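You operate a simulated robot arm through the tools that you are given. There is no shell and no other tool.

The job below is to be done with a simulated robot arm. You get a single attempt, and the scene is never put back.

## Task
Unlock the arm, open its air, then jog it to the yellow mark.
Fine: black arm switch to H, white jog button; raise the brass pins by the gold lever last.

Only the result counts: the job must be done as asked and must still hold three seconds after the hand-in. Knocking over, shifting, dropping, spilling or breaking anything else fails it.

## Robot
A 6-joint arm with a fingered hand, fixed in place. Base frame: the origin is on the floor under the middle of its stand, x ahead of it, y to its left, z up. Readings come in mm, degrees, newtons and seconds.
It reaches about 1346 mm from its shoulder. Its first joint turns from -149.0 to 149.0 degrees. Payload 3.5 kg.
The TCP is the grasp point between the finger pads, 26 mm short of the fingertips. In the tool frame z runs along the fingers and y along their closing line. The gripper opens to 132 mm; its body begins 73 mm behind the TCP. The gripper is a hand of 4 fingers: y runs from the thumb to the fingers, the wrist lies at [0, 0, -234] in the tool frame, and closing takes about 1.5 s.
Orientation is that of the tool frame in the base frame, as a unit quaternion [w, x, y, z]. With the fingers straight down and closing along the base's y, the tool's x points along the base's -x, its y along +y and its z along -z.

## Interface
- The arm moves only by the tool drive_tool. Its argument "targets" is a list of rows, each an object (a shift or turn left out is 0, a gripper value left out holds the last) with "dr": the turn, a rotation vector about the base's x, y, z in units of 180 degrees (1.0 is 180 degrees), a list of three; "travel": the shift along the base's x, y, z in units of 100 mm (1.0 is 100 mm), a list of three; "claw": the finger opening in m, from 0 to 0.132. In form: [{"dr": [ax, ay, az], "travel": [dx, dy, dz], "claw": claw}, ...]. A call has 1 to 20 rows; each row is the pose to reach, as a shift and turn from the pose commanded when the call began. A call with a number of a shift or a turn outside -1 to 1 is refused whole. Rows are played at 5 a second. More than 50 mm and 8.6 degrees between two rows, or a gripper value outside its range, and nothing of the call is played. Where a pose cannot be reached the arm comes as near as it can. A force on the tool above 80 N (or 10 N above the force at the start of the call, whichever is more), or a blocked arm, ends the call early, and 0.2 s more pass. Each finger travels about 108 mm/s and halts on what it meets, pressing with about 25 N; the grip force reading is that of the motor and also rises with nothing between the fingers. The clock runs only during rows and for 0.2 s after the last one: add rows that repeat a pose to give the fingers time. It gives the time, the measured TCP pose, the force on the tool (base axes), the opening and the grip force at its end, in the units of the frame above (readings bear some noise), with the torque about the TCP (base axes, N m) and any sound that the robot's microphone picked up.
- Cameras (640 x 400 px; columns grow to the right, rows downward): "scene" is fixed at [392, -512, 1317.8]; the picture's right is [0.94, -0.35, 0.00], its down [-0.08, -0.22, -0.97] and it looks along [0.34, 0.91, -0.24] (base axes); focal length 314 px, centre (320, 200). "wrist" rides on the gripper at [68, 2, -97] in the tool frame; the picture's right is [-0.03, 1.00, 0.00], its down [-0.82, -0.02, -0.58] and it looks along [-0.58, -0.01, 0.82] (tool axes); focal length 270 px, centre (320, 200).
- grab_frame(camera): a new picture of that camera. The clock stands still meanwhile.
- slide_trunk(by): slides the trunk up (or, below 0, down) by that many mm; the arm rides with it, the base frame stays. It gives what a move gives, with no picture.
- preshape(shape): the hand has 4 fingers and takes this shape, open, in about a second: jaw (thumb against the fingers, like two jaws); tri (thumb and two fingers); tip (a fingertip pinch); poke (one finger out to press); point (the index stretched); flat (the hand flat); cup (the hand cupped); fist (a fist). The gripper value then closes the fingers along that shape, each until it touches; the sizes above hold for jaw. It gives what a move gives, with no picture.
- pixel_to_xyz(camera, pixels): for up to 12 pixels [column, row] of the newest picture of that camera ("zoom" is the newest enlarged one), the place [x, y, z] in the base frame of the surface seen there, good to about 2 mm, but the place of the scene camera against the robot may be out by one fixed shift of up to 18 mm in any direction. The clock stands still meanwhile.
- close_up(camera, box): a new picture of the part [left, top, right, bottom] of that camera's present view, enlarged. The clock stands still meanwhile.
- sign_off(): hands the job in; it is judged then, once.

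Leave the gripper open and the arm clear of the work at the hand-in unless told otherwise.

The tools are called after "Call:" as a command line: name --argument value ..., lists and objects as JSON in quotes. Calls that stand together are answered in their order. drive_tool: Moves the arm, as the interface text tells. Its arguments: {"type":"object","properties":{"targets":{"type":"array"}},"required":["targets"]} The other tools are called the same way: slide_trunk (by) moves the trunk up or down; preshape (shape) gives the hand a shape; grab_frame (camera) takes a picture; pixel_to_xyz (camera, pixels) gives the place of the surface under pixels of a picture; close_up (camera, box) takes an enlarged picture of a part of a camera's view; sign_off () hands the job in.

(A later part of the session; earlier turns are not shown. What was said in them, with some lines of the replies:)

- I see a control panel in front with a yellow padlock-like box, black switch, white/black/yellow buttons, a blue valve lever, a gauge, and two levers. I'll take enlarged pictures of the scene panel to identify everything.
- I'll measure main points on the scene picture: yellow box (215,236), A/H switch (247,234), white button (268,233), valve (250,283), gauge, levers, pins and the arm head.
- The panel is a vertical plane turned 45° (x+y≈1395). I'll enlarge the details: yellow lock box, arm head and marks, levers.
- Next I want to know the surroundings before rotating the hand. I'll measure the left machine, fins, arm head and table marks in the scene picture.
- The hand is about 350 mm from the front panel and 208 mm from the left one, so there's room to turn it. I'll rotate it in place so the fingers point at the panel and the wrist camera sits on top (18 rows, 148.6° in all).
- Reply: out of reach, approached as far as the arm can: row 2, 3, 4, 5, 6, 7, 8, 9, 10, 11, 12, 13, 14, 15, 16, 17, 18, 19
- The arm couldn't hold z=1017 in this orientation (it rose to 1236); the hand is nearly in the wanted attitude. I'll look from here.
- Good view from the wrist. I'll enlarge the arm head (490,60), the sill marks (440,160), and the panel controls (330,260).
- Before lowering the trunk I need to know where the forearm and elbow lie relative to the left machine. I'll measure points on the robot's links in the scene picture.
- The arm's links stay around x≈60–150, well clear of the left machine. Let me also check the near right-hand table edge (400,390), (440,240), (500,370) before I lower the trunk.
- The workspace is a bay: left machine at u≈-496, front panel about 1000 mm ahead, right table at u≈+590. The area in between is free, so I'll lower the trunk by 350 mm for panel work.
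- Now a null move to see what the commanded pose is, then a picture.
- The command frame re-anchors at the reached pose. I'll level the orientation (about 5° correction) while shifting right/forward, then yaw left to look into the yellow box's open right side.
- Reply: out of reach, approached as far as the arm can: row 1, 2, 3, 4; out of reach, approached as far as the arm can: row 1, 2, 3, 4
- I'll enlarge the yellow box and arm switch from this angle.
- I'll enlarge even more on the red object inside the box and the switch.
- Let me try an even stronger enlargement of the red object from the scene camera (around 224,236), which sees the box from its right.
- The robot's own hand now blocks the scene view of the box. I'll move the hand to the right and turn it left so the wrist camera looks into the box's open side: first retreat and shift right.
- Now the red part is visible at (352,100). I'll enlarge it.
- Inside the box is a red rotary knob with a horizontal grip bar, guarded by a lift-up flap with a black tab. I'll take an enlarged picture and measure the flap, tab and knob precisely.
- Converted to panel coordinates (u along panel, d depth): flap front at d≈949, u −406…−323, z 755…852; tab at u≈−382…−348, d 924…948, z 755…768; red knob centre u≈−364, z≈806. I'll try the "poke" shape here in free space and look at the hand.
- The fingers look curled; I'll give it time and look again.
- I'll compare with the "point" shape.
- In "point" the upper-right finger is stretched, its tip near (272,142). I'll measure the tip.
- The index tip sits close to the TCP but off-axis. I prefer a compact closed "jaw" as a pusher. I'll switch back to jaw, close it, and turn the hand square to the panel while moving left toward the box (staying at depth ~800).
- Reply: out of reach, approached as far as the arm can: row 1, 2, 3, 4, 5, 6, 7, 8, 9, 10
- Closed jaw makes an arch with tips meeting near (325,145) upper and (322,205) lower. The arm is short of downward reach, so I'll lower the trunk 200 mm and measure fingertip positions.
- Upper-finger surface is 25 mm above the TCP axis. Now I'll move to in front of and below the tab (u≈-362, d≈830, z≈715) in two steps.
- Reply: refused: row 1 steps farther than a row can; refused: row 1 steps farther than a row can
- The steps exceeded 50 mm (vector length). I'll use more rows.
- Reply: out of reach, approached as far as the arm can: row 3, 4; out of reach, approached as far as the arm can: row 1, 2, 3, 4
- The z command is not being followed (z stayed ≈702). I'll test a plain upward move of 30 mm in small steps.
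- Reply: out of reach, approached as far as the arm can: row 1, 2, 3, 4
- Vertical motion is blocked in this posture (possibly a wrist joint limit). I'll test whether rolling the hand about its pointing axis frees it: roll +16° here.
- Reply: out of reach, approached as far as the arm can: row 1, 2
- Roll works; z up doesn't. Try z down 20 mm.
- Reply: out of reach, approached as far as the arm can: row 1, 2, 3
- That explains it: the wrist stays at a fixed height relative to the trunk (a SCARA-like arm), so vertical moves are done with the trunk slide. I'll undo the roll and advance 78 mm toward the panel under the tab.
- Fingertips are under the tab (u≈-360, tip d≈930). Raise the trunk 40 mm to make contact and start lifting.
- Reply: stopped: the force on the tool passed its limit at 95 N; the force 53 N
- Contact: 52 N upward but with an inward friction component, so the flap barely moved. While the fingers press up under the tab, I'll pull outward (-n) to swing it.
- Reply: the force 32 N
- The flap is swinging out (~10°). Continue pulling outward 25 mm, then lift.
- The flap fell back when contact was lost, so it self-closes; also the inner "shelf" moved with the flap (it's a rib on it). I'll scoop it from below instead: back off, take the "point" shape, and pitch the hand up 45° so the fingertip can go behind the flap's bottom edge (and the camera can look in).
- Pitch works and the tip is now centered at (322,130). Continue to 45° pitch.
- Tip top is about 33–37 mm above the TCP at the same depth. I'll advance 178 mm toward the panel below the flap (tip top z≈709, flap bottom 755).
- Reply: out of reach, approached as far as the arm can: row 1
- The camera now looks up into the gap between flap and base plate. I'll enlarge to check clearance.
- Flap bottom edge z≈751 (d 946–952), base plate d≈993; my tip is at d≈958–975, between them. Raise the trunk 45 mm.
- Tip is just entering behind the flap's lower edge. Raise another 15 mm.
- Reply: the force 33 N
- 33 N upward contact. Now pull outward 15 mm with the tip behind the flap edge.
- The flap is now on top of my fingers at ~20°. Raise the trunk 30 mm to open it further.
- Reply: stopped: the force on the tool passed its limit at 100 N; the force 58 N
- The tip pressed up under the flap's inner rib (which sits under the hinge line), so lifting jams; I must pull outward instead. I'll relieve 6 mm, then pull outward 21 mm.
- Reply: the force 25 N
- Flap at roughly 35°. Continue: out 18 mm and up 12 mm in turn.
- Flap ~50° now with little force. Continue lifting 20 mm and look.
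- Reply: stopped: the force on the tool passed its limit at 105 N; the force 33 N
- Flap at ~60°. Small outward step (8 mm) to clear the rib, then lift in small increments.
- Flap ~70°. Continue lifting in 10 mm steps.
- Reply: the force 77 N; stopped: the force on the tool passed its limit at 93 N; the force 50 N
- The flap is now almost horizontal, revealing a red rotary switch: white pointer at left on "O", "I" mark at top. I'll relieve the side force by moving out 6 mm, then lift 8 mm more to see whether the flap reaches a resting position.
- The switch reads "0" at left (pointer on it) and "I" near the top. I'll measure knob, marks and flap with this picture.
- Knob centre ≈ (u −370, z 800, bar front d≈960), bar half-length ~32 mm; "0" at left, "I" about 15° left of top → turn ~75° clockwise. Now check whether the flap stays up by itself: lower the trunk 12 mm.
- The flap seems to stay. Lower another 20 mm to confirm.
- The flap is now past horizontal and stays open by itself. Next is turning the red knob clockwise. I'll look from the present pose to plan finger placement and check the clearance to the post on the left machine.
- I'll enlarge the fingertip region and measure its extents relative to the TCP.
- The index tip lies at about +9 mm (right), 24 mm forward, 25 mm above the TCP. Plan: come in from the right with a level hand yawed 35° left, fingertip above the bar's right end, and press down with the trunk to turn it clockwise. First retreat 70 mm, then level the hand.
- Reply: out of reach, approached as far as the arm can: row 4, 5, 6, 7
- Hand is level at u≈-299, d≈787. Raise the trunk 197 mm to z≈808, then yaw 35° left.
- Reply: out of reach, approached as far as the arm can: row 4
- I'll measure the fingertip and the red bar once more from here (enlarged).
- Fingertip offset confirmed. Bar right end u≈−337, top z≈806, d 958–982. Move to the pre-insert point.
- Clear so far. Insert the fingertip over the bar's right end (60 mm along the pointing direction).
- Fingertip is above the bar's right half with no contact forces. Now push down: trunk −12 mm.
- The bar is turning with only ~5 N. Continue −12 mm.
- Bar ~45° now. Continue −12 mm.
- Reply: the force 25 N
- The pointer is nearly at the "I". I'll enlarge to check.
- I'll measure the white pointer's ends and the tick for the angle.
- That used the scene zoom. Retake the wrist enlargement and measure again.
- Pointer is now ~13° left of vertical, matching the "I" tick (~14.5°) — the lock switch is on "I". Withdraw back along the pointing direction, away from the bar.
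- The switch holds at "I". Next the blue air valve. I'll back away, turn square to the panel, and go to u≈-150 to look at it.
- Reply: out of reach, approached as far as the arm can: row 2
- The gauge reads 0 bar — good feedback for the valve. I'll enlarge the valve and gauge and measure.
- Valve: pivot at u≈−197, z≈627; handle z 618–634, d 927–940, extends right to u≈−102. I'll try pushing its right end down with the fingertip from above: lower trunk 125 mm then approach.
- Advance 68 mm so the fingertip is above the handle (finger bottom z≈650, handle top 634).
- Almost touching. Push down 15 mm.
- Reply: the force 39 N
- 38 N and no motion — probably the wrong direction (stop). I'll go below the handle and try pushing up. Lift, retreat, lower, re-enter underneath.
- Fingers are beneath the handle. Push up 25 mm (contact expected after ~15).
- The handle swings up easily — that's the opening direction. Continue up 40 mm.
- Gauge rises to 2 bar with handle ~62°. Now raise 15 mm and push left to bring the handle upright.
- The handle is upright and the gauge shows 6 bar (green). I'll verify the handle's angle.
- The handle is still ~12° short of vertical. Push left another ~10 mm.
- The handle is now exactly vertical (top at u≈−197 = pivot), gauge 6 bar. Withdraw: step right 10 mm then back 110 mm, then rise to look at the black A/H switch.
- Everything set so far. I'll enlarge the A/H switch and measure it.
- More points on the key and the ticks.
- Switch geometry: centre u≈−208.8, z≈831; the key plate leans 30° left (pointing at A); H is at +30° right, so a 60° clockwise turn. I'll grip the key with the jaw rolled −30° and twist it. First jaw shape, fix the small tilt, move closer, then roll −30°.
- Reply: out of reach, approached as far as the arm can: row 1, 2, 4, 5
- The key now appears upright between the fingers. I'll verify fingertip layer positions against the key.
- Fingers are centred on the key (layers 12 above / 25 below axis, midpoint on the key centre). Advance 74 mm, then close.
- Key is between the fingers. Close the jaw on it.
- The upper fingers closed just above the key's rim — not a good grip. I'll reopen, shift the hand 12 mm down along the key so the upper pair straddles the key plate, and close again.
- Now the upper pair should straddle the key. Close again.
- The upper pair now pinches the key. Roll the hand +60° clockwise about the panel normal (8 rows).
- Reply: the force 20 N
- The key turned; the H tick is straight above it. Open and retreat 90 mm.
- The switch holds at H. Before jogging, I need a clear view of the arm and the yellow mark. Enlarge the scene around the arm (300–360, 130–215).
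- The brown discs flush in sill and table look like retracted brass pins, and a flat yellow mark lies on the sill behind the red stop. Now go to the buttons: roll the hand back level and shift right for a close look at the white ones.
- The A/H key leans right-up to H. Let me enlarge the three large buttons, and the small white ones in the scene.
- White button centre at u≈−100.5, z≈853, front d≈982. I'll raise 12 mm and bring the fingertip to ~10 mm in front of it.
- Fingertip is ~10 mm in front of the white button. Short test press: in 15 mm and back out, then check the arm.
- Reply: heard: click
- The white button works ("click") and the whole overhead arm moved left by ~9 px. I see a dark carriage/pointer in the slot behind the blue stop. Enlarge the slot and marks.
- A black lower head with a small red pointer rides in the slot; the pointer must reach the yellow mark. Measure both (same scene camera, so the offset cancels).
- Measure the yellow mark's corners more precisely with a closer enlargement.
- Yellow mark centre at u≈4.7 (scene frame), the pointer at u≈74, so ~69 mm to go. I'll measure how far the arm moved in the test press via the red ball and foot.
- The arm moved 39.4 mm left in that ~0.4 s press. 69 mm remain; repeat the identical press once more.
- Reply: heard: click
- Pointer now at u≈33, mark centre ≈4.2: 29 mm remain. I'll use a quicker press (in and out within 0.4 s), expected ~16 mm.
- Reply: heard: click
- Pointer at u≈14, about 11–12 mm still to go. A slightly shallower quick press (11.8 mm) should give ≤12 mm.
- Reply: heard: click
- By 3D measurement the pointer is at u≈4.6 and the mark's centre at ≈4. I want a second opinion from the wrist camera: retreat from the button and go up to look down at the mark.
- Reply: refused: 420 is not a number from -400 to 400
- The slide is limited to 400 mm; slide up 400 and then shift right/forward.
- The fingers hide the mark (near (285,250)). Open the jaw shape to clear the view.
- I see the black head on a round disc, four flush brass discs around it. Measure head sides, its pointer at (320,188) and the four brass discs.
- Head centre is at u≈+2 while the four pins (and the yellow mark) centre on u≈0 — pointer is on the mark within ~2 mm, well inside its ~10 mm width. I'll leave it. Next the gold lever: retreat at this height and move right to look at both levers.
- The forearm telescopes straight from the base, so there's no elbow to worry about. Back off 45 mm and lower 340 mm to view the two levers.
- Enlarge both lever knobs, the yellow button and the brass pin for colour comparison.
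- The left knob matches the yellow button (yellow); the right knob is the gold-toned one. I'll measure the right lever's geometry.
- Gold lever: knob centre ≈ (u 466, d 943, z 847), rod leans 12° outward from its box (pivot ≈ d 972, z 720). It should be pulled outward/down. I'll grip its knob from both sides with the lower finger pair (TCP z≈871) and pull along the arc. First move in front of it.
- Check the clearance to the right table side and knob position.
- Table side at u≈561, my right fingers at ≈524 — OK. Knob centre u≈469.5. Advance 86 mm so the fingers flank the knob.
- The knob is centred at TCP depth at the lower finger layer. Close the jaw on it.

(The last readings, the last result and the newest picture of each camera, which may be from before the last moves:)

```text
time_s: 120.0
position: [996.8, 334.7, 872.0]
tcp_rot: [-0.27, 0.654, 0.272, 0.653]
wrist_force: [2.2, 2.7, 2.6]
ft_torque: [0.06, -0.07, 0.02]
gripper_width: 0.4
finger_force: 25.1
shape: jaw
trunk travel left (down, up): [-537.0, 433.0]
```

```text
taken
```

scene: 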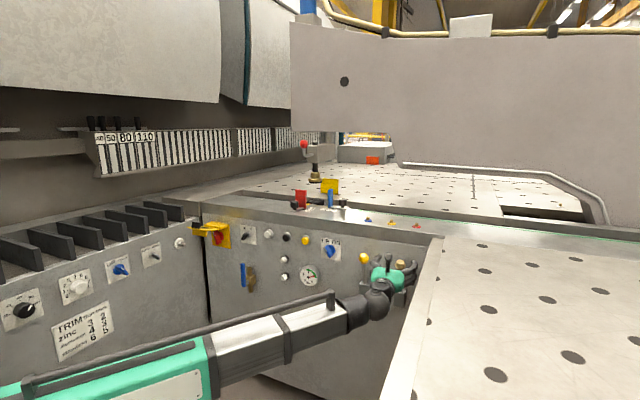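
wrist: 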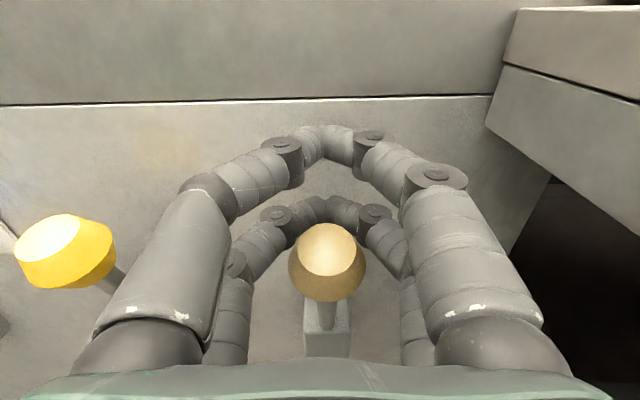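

The lower fingers have closed around behind the knob, forming a hook. Pull outward 14 mm.

Call:
drive_tool --targets '[{"travel": [-0.05, -0.05, 0]}, {"travel": [-0.1, -0.1, 0]}, {"travel": [-0.15, -0.15, 0]}, {"travel": [-0.15, -0.15, 0]}]'

Call:
grab_frame --camera "wrist"

```text
time_s: 121.0
position: [983.2, 320.3, 872.1]
tcp_rot: [-0.27, 0.654, 0.273, 0.652]
wrist_force: [-0.6, 0.5, 0.2]
ft_torque: [0.02, -0.02, -0.04]
gripper_width: 0.1
finger_force: 24.0
shape: jaw
trunk travel left (down, up): [-537.0, 433.0]
```

```text
taken
```

wrist: 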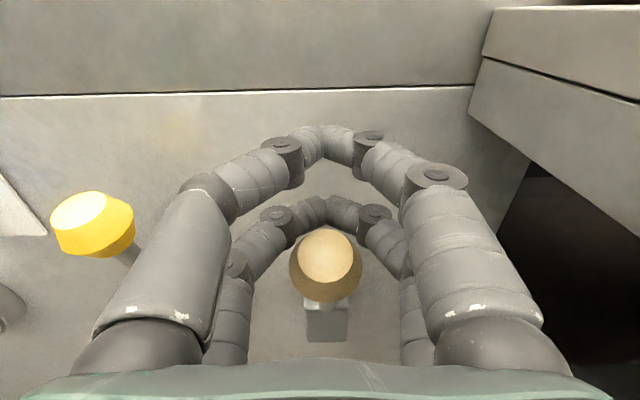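

The lever follows with almost no force. Lower 8 mm and pull 20 mm more.

Call:
slide_trunk --by -8

Call:
drive_tool --targets '[{"travel": [-0.07, -0.07, 0]}, {"travel": [-0.14, -0.14, 0]}, {"travel": [-0.14, -0.14, 0]}]'

Call:
grab_frame --camera "wrist"

Call:
close_up --camera "scene" --box '[290, 190, 354, 220]'

```text
time_s: 121.6
position: [982.5, 319.9, 864.1]
tcp_rot: [-0.269, 0.654, 0.272, 0.653]
wrist_force: [0.4, 0.7, 0.4]
ft_torque: [-0.04, 0.02, -0.02]
gripper_width: 0.0
finger_force: 24.6
shape: jaw
trunk travel left (down, up): [-529.0, 441.0]
```

```text
time_s: 122.4
position: [969.2, 307.2, 863.8]
tcp_rot: [-0.269, 0.654, 0.271, 0.653]
wrist_force: [-0.2, 0.1, 0.1]
ft_torque: [-0.01, -0.02, -0.01]
gripper_width: 0.0
finger_force: 25.7
shape: jaw
trunk travel left (down, up): [-529.0, 441.0]
```

```text
taken
```

wrist: 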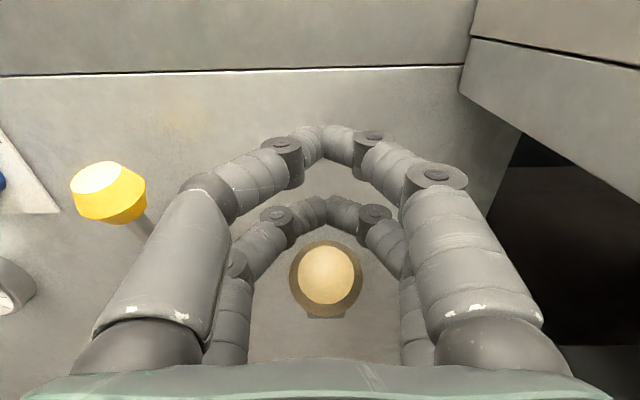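

```text
10.00 times, centred on (322, 205) of scene
```

zoom: 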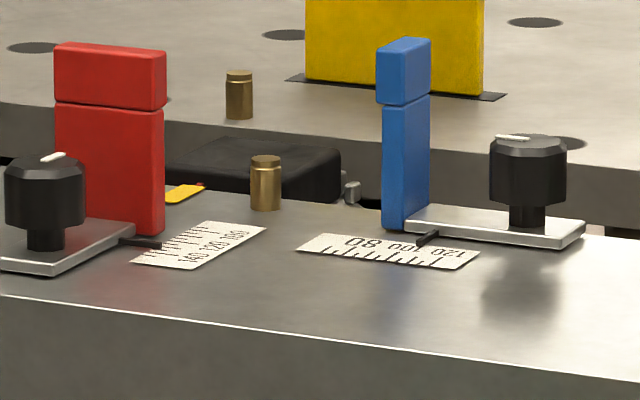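

The brass pins are rising — the right lever. Continue to the end of its travel: lower 12 mm, pull 20 mm.

Call:
slide_trunk --by -12

Call:
drive_tool --targets '[{"travel": [-0.07, -0.07, 0]}, {"travel": [-0.14, -0.14, 0]}, {"travel": [-0.14, -0.14, 0]}]'

Call:
grab_frame --camera "wrist"

Call:
close_up --camera "scene" --box '[290, 190, 354, 220]'

```text
time_s: 123.0
position: [969.4, 307.6, 850.3]
tcp_rot: [-0.269, 0.654, 0.271, 0.653]
wrist_force: [-0.3, 0.3, 0.6]
ft_torque: [0.03, -0.02, 0.01]
gripper_width: 0.1
finger_force: 24.8
shape: jaw
trunk travel left (down, up): [-517.0, 453.0]
```

```text
time_s: 123.8
position: [955.8, 292.7, 851.2]
tcp_rot: [-0.269, 0.654, 0.272, 0.653]
wrist_force: [-0.4, -0.1, -0.2]
ft_torque: [0.0, -0.03, -0.03]
gripper_width: 0.0
finger_force: 24.8
shape: jaw
trunk travel left (down, up): [-517.0, 453.0]
```

```text
taken
```

wrist: 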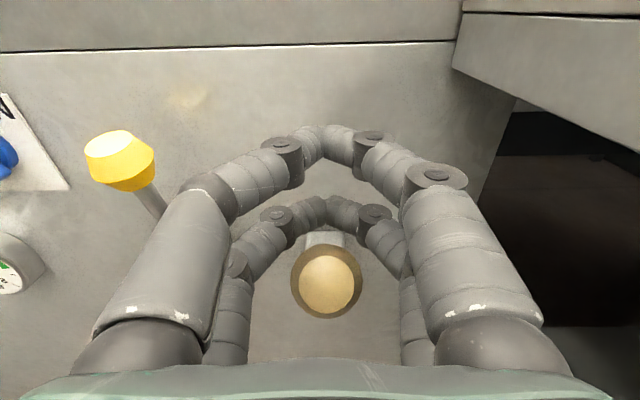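

```text
10.00 times, centred on (322, 205) of scene
```

zoom: 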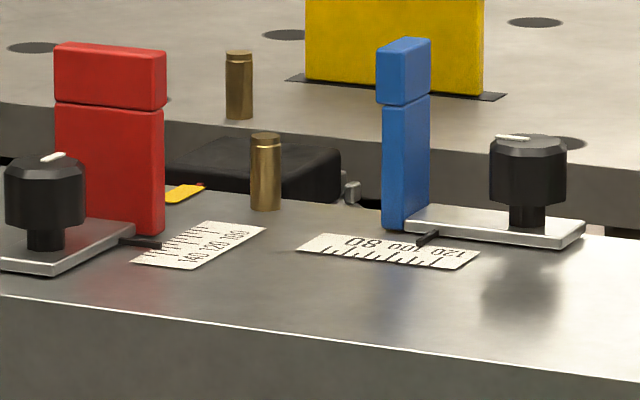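

Pins are higher. Continue: lower 14 mm, pull 18 mm.

Call:
slide_trunk --by -14

Call:
drive_tool --targets '[{"travel": [-0.065, -0.065, 0]}, {"travel": [-0.13, -0.13, 0]}, {"travel": [-0.13, -0.13, 0]}]'

Call:
grab_frame --camera "wrist"

Call:
close_up --camera "scene" --box '[290, 190, 354, 220]'

```text
time_s: 124.4
position: [954.5, 292.6, 837.1]
tcp_rot: [-0.27, 0.654, 0.272, 0.652]
wrist_force: [0.0, 0.0, -0.2]
ft_torque: [0.0, -0.01, -0.02]
gripper_width: 0.0
finger_force: 24.9
shape: jaw
trunk travel left (down, up): [-503.0, 467.0]
```

```text
time_s: 125.2
position: [942.7, 279.5, 836.3]
tcp_rot: [-0.269, 0.654, 0.271, 0.653]
wrist_force: [-0.2, 0.2, -0.7]
ft_torque: [0.01, 0.0, 0.03]
gripper_width: 0.0
finger_force: 24.6
shape: jaw
trunk travel left (down, up): [-503.0, 467.0]
```

```text
taken
```

wrist: 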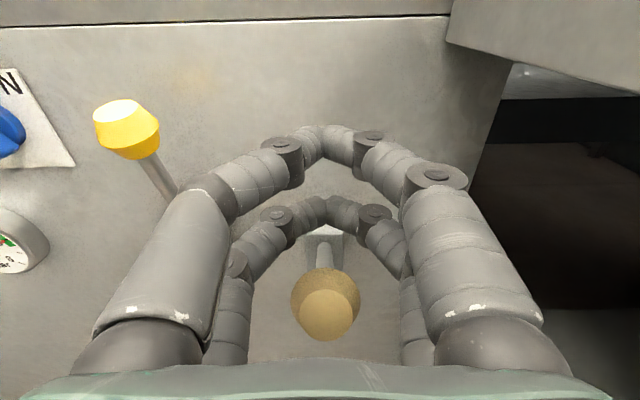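

```text
10.00 times, centred on (322, 205) of scene
```

zoom: 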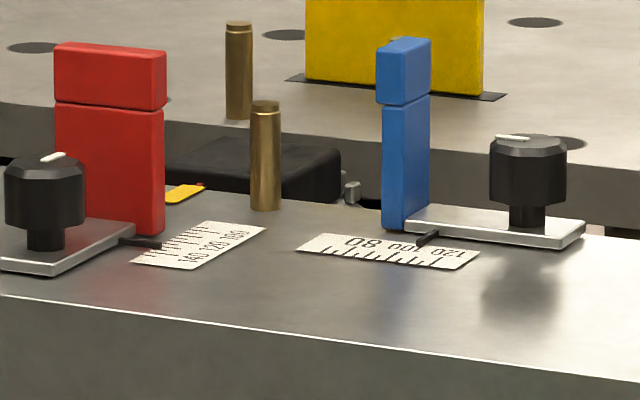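

Pins are well up. Measure the knob now to see the lever's angle.

Call:
pixel_to_xyz --camera "wrist" --pixels '[[325, 320], [325, 280], [323, 250], [325, 335], [325, 232]]'

Call:
close_up --camera "scene" --box '[350, 240, 430, 310]'

```text
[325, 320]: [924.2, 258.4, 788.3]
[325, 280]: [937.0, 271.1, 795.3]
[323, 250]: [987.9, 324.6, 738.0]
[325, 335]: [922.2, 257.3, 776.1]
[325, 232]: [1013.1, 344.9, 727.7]
```

```text
5.71 times, centred on (390, 275) of scene
```

zoom: 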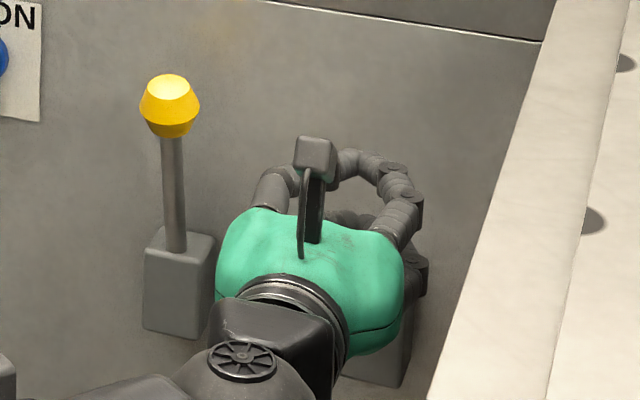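

The lever is at about 61° and seems ahead of my fingers. Let me wait a second and re-measure to see if it's resting at a stop.

Call:
drive_tool --targets '[{"travel": [0, 0, 0]}, {"travel": [0, 0, 0]}, {"travel": [0, 0, 0]}, {"travel": [0, 0, 0]}, {"travel": [0, 0, 0]}]'

Call:
grab_frame --camera "wrist"

Call:
pixel_to_xyz --camera "wrist" --pixels '[[325, 320], [325, 280], [323, 250], [325, 335], [325, 232]]'

Call:
close_up --camera "scene" --box '[290, 190, 354, 220]'

```text
time_s: 126.4
position: [942.6, 280.2, 837.1]
tcp_rot: [-0.27, 0.654, 0.272, 0.652]
wrist_force: [0.1, -0.5, -0.1]
ft_torque: [0.02, -0.01, -0.01]
gripper_width: 0.1
finger_force: 24.9
shape: jaw
trunk travel left (down, up): [-503.0, 467.0]
```

```text
taken
```

wrist: 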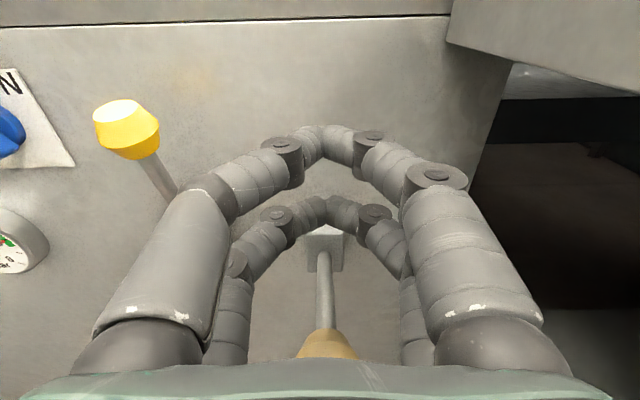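

```text
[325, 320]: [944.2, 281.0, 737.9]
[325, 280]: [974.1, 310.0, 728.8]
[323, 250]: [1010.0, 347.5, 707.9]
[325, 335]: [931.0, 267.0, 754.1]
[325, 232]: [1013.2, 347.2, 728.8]
```

```text
10.00 times, centred on (322, 205) of scene
```

zoom: 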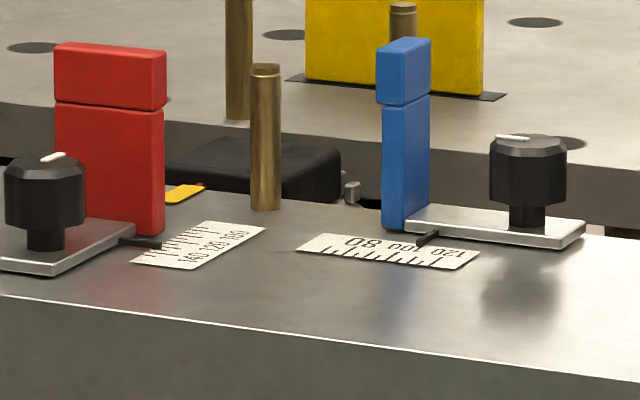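

The lever dropped on by itself to its end position (~78°) and the pins are fully up. Wait a bit more to confirm it's at rest, raise 40 mm clear of it, open the hand slightly, and retreat.

Call:
slide_trunk --by 40

Call:
drive_tool --targets '[{"travel": [-0.25, -0.25, 0]}, {"travel": [-0.5, -0.5, 0]}, {"travel": [-0.75, -0.75, 0]}, {"travel": [-0.95, -0.95, 0]}, {"travel": [-0.95, -0.95, 0]}]'

Call:
grab_frame --camera "wrist"

Call:
grab_frame --camera "scene"

```text
time_s: 127.2
position: [942.4, 279.8, 877.5]
tcp_rot: [-0.27, 0.654, 0.272, 0.653]
wrist_force: [0.2, 0.9, -0.3]
ft_torque: [0.0, 0.0, 0.02]
gripper_width: 0.0
finger_force: 24.9
shape: jaw
trunk travel left (down, up): [-543.0, 427.0]
```

```text
time_s: 128.4
position: [844.7, 185.6, 876.7]
tcp_rot: [-0.271, 0.653, 0.273, 0.652]
wrist_force: [0.1, 0.7, 0.4]
ft_torque: [0.02, 0.04, 0.01]
gripper_width: 0.0
finger_force: 24.2
shape: jaw
trunk travel left (down, up): [-543.0, 427.0]
```

```text
taken
```

wrist: 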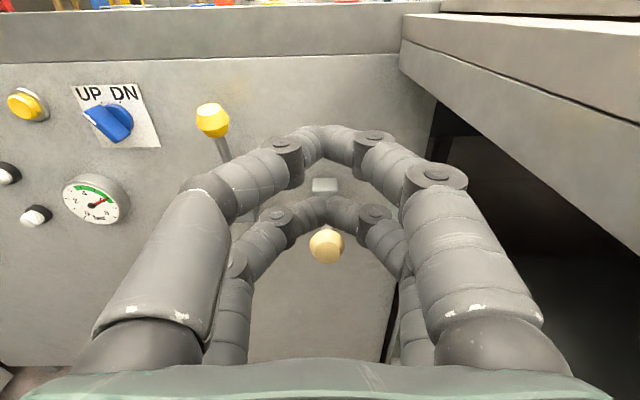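

```text
taken
```

scene: 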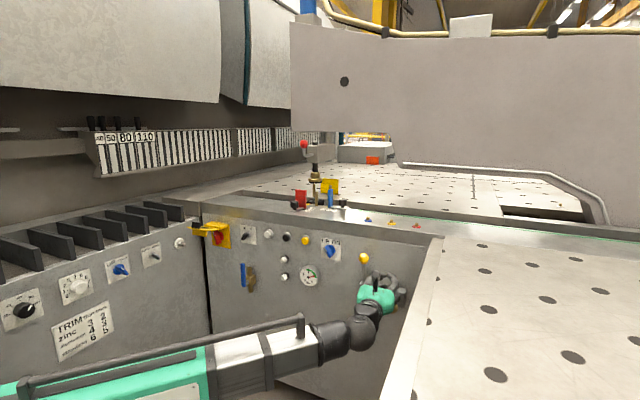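

Lever is fully down. The hand is close to the right table, so first move left into the open bay, then open the hand.

Call:
drive_tool --targets '[{"travel": [-0.3, 0.22, 0]}, {"travel": [-0.6, 0.44, 0]}, {"travel": [-0.9, 0.66, 0]}, {"travel": [-0.9, 0.66, 0]}]'

Call:
drive_tool --targets '[{"travel": [-0.3, 0.22, 0]}, {"travel": [-0.6, 0.44, 0]}, {"travel": [-0.9, 0.66, 0], "claw": 0.06}, {"travel": [-0.9, 0.66, 0], "claw": 0.12}, {"travel": [-0.9, 0.66, 0], "claw": 0.13}, {"travel": [-0.9, 0.66, 0], "claw": 0.13}, {"travel": [-0.9, 0.66, 0], "claw": 0.13}]'

Call:
grab_frame --camera "scene"

Call:
grab_frame --camera "wrist"

```text
time_s: 129.4
position: [756.1, 248.0, 877.4]
tcp_rot: [-0.268, 0.656, 0.272, 0.652]
wrist_force: [-0.7, 0.5, 0.0]
ft_torque: [0.02, 0.01, -0.01]
gripper_width: 0.1
finger_force: 24.8
shape: jaw
trunk travel left (down, up): [-543.0, 427.0]
```

```text
time_s: 131.0
position: [677.2, 320.9, 875.9]
tcp_rot: [-0.27, 0.654, 0.272, 0.652]
wrist_force: [-0.7, -0.5, 0.4]
ft_torque: [0.0, 0.0, 0.0]
gripper_width: 129.9
finger_force: 0.0
shape: jaw
out of reach, approached as far as the arm can: row 1, 2, 3, 4, 5, 6, 7
trunk travel left (down, up): [-543.0, 427.0]
```

```text
taken
```

scene: 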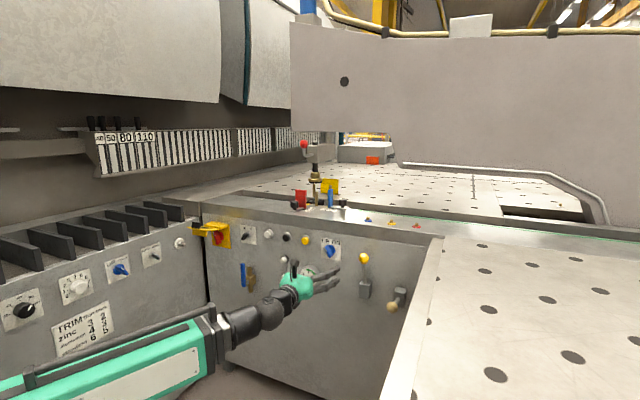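

```text
taken
```

wrist: 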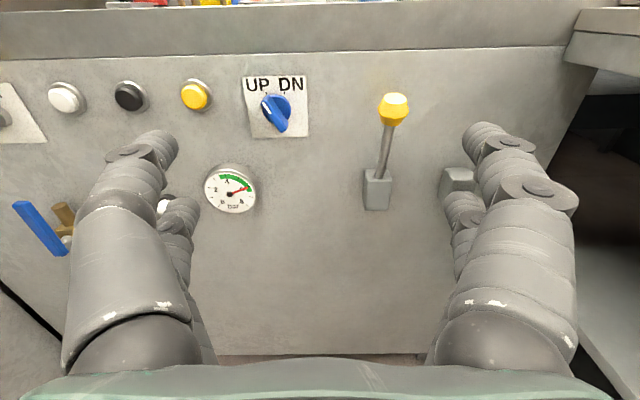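

Hand open and away from the panel. Final check: enlarge lock/switch/valve, the mark with pins, and the levers.

Call:
close_up --camera "scene" --box '[190, 210, 340, 300]'

Call:
close_up --camera "scene" --box '[290, 165, 370, 215]'

Call:
close_up --camera "scene" --box '[302, 198, 328, 210]'

Call:
close_up --camera "scene" --box '[340, 240, 430, 320]'

```text
4.27 times, centred on (265, 255) of scene
```

zoom: 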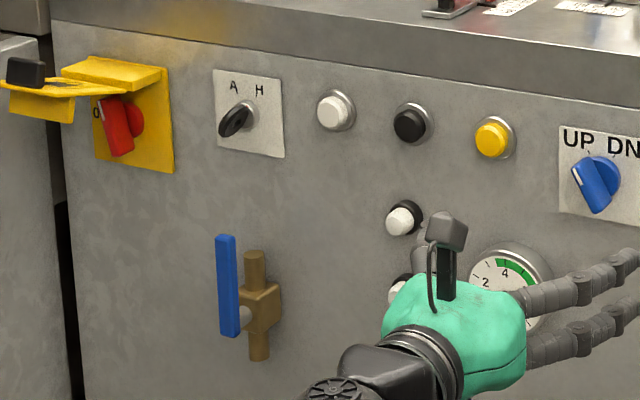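

```text
8.00 times, centred on (330, 190) of scene
```

zoom: 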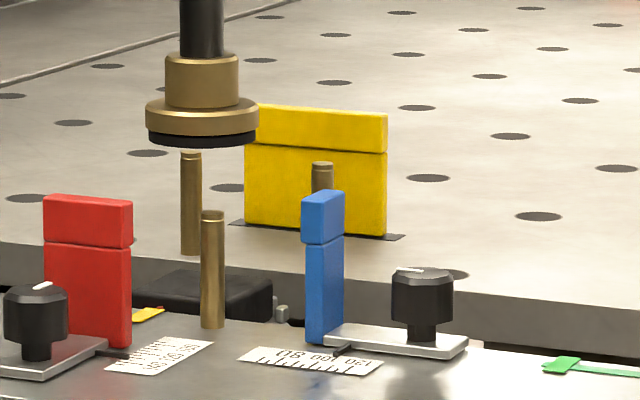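

```text
16.00 times, centred on (315, 204) of scene
```

zoom: 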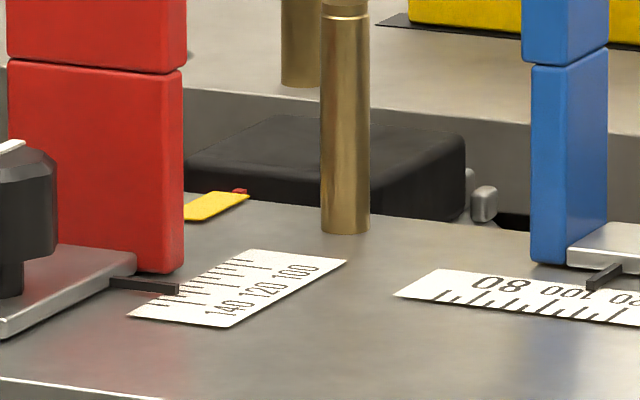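

```text
5.00 times, centred on (385, 280) of scene
```

zoom: 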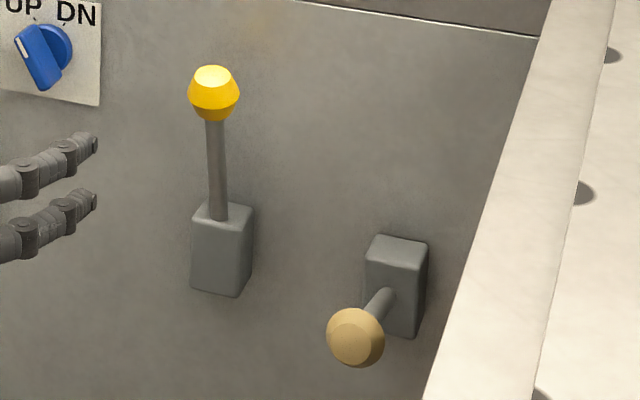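

I've checked each part. The lock switch is on "I", and the air valve is upright with the gauge last read at 6 bar. The black arm switch is at H. The arm's pointer is on the yellow mark, and the gold lever is down with the brass pins fully raised. The hand is open and clear of the work. Handing in.

Call:
sign_off

```text
The job is handed in.
```

I finished the job and handed it in; no verdict came back, so these are my own final readings.

- **Unlock:** I lifted the yellow padlock guard and turned the red switch behind it from 0 to I. The guard holds itself open, and I left it open.
- **Air:** The blue valve handle is upright. The gauge last read about 6 bar, in the green.
- **Arm switch:** The black switch is at H.
- **Jog:** Four presses of the large white button brought the arm's pointer onto the yellow mark. I measured it within about 2 mm of the mark's centre; the mark is about 10 mm wide.
- **Pins:** I pulled the gold lever down last, and the brass pins are fully raised.

Two things rested on judgement. I took the red switch under the padlock guard as the arm's lock. I took the tan lever on the right as the gold one, since the left one matches the yellow button; the pins rose when I pulled the tan one.

While looking for the valve's opening direction I first pressed its handle down with about 38 N. It didn't move, and upward was the right way.

The hand is open and well clear of the panel.
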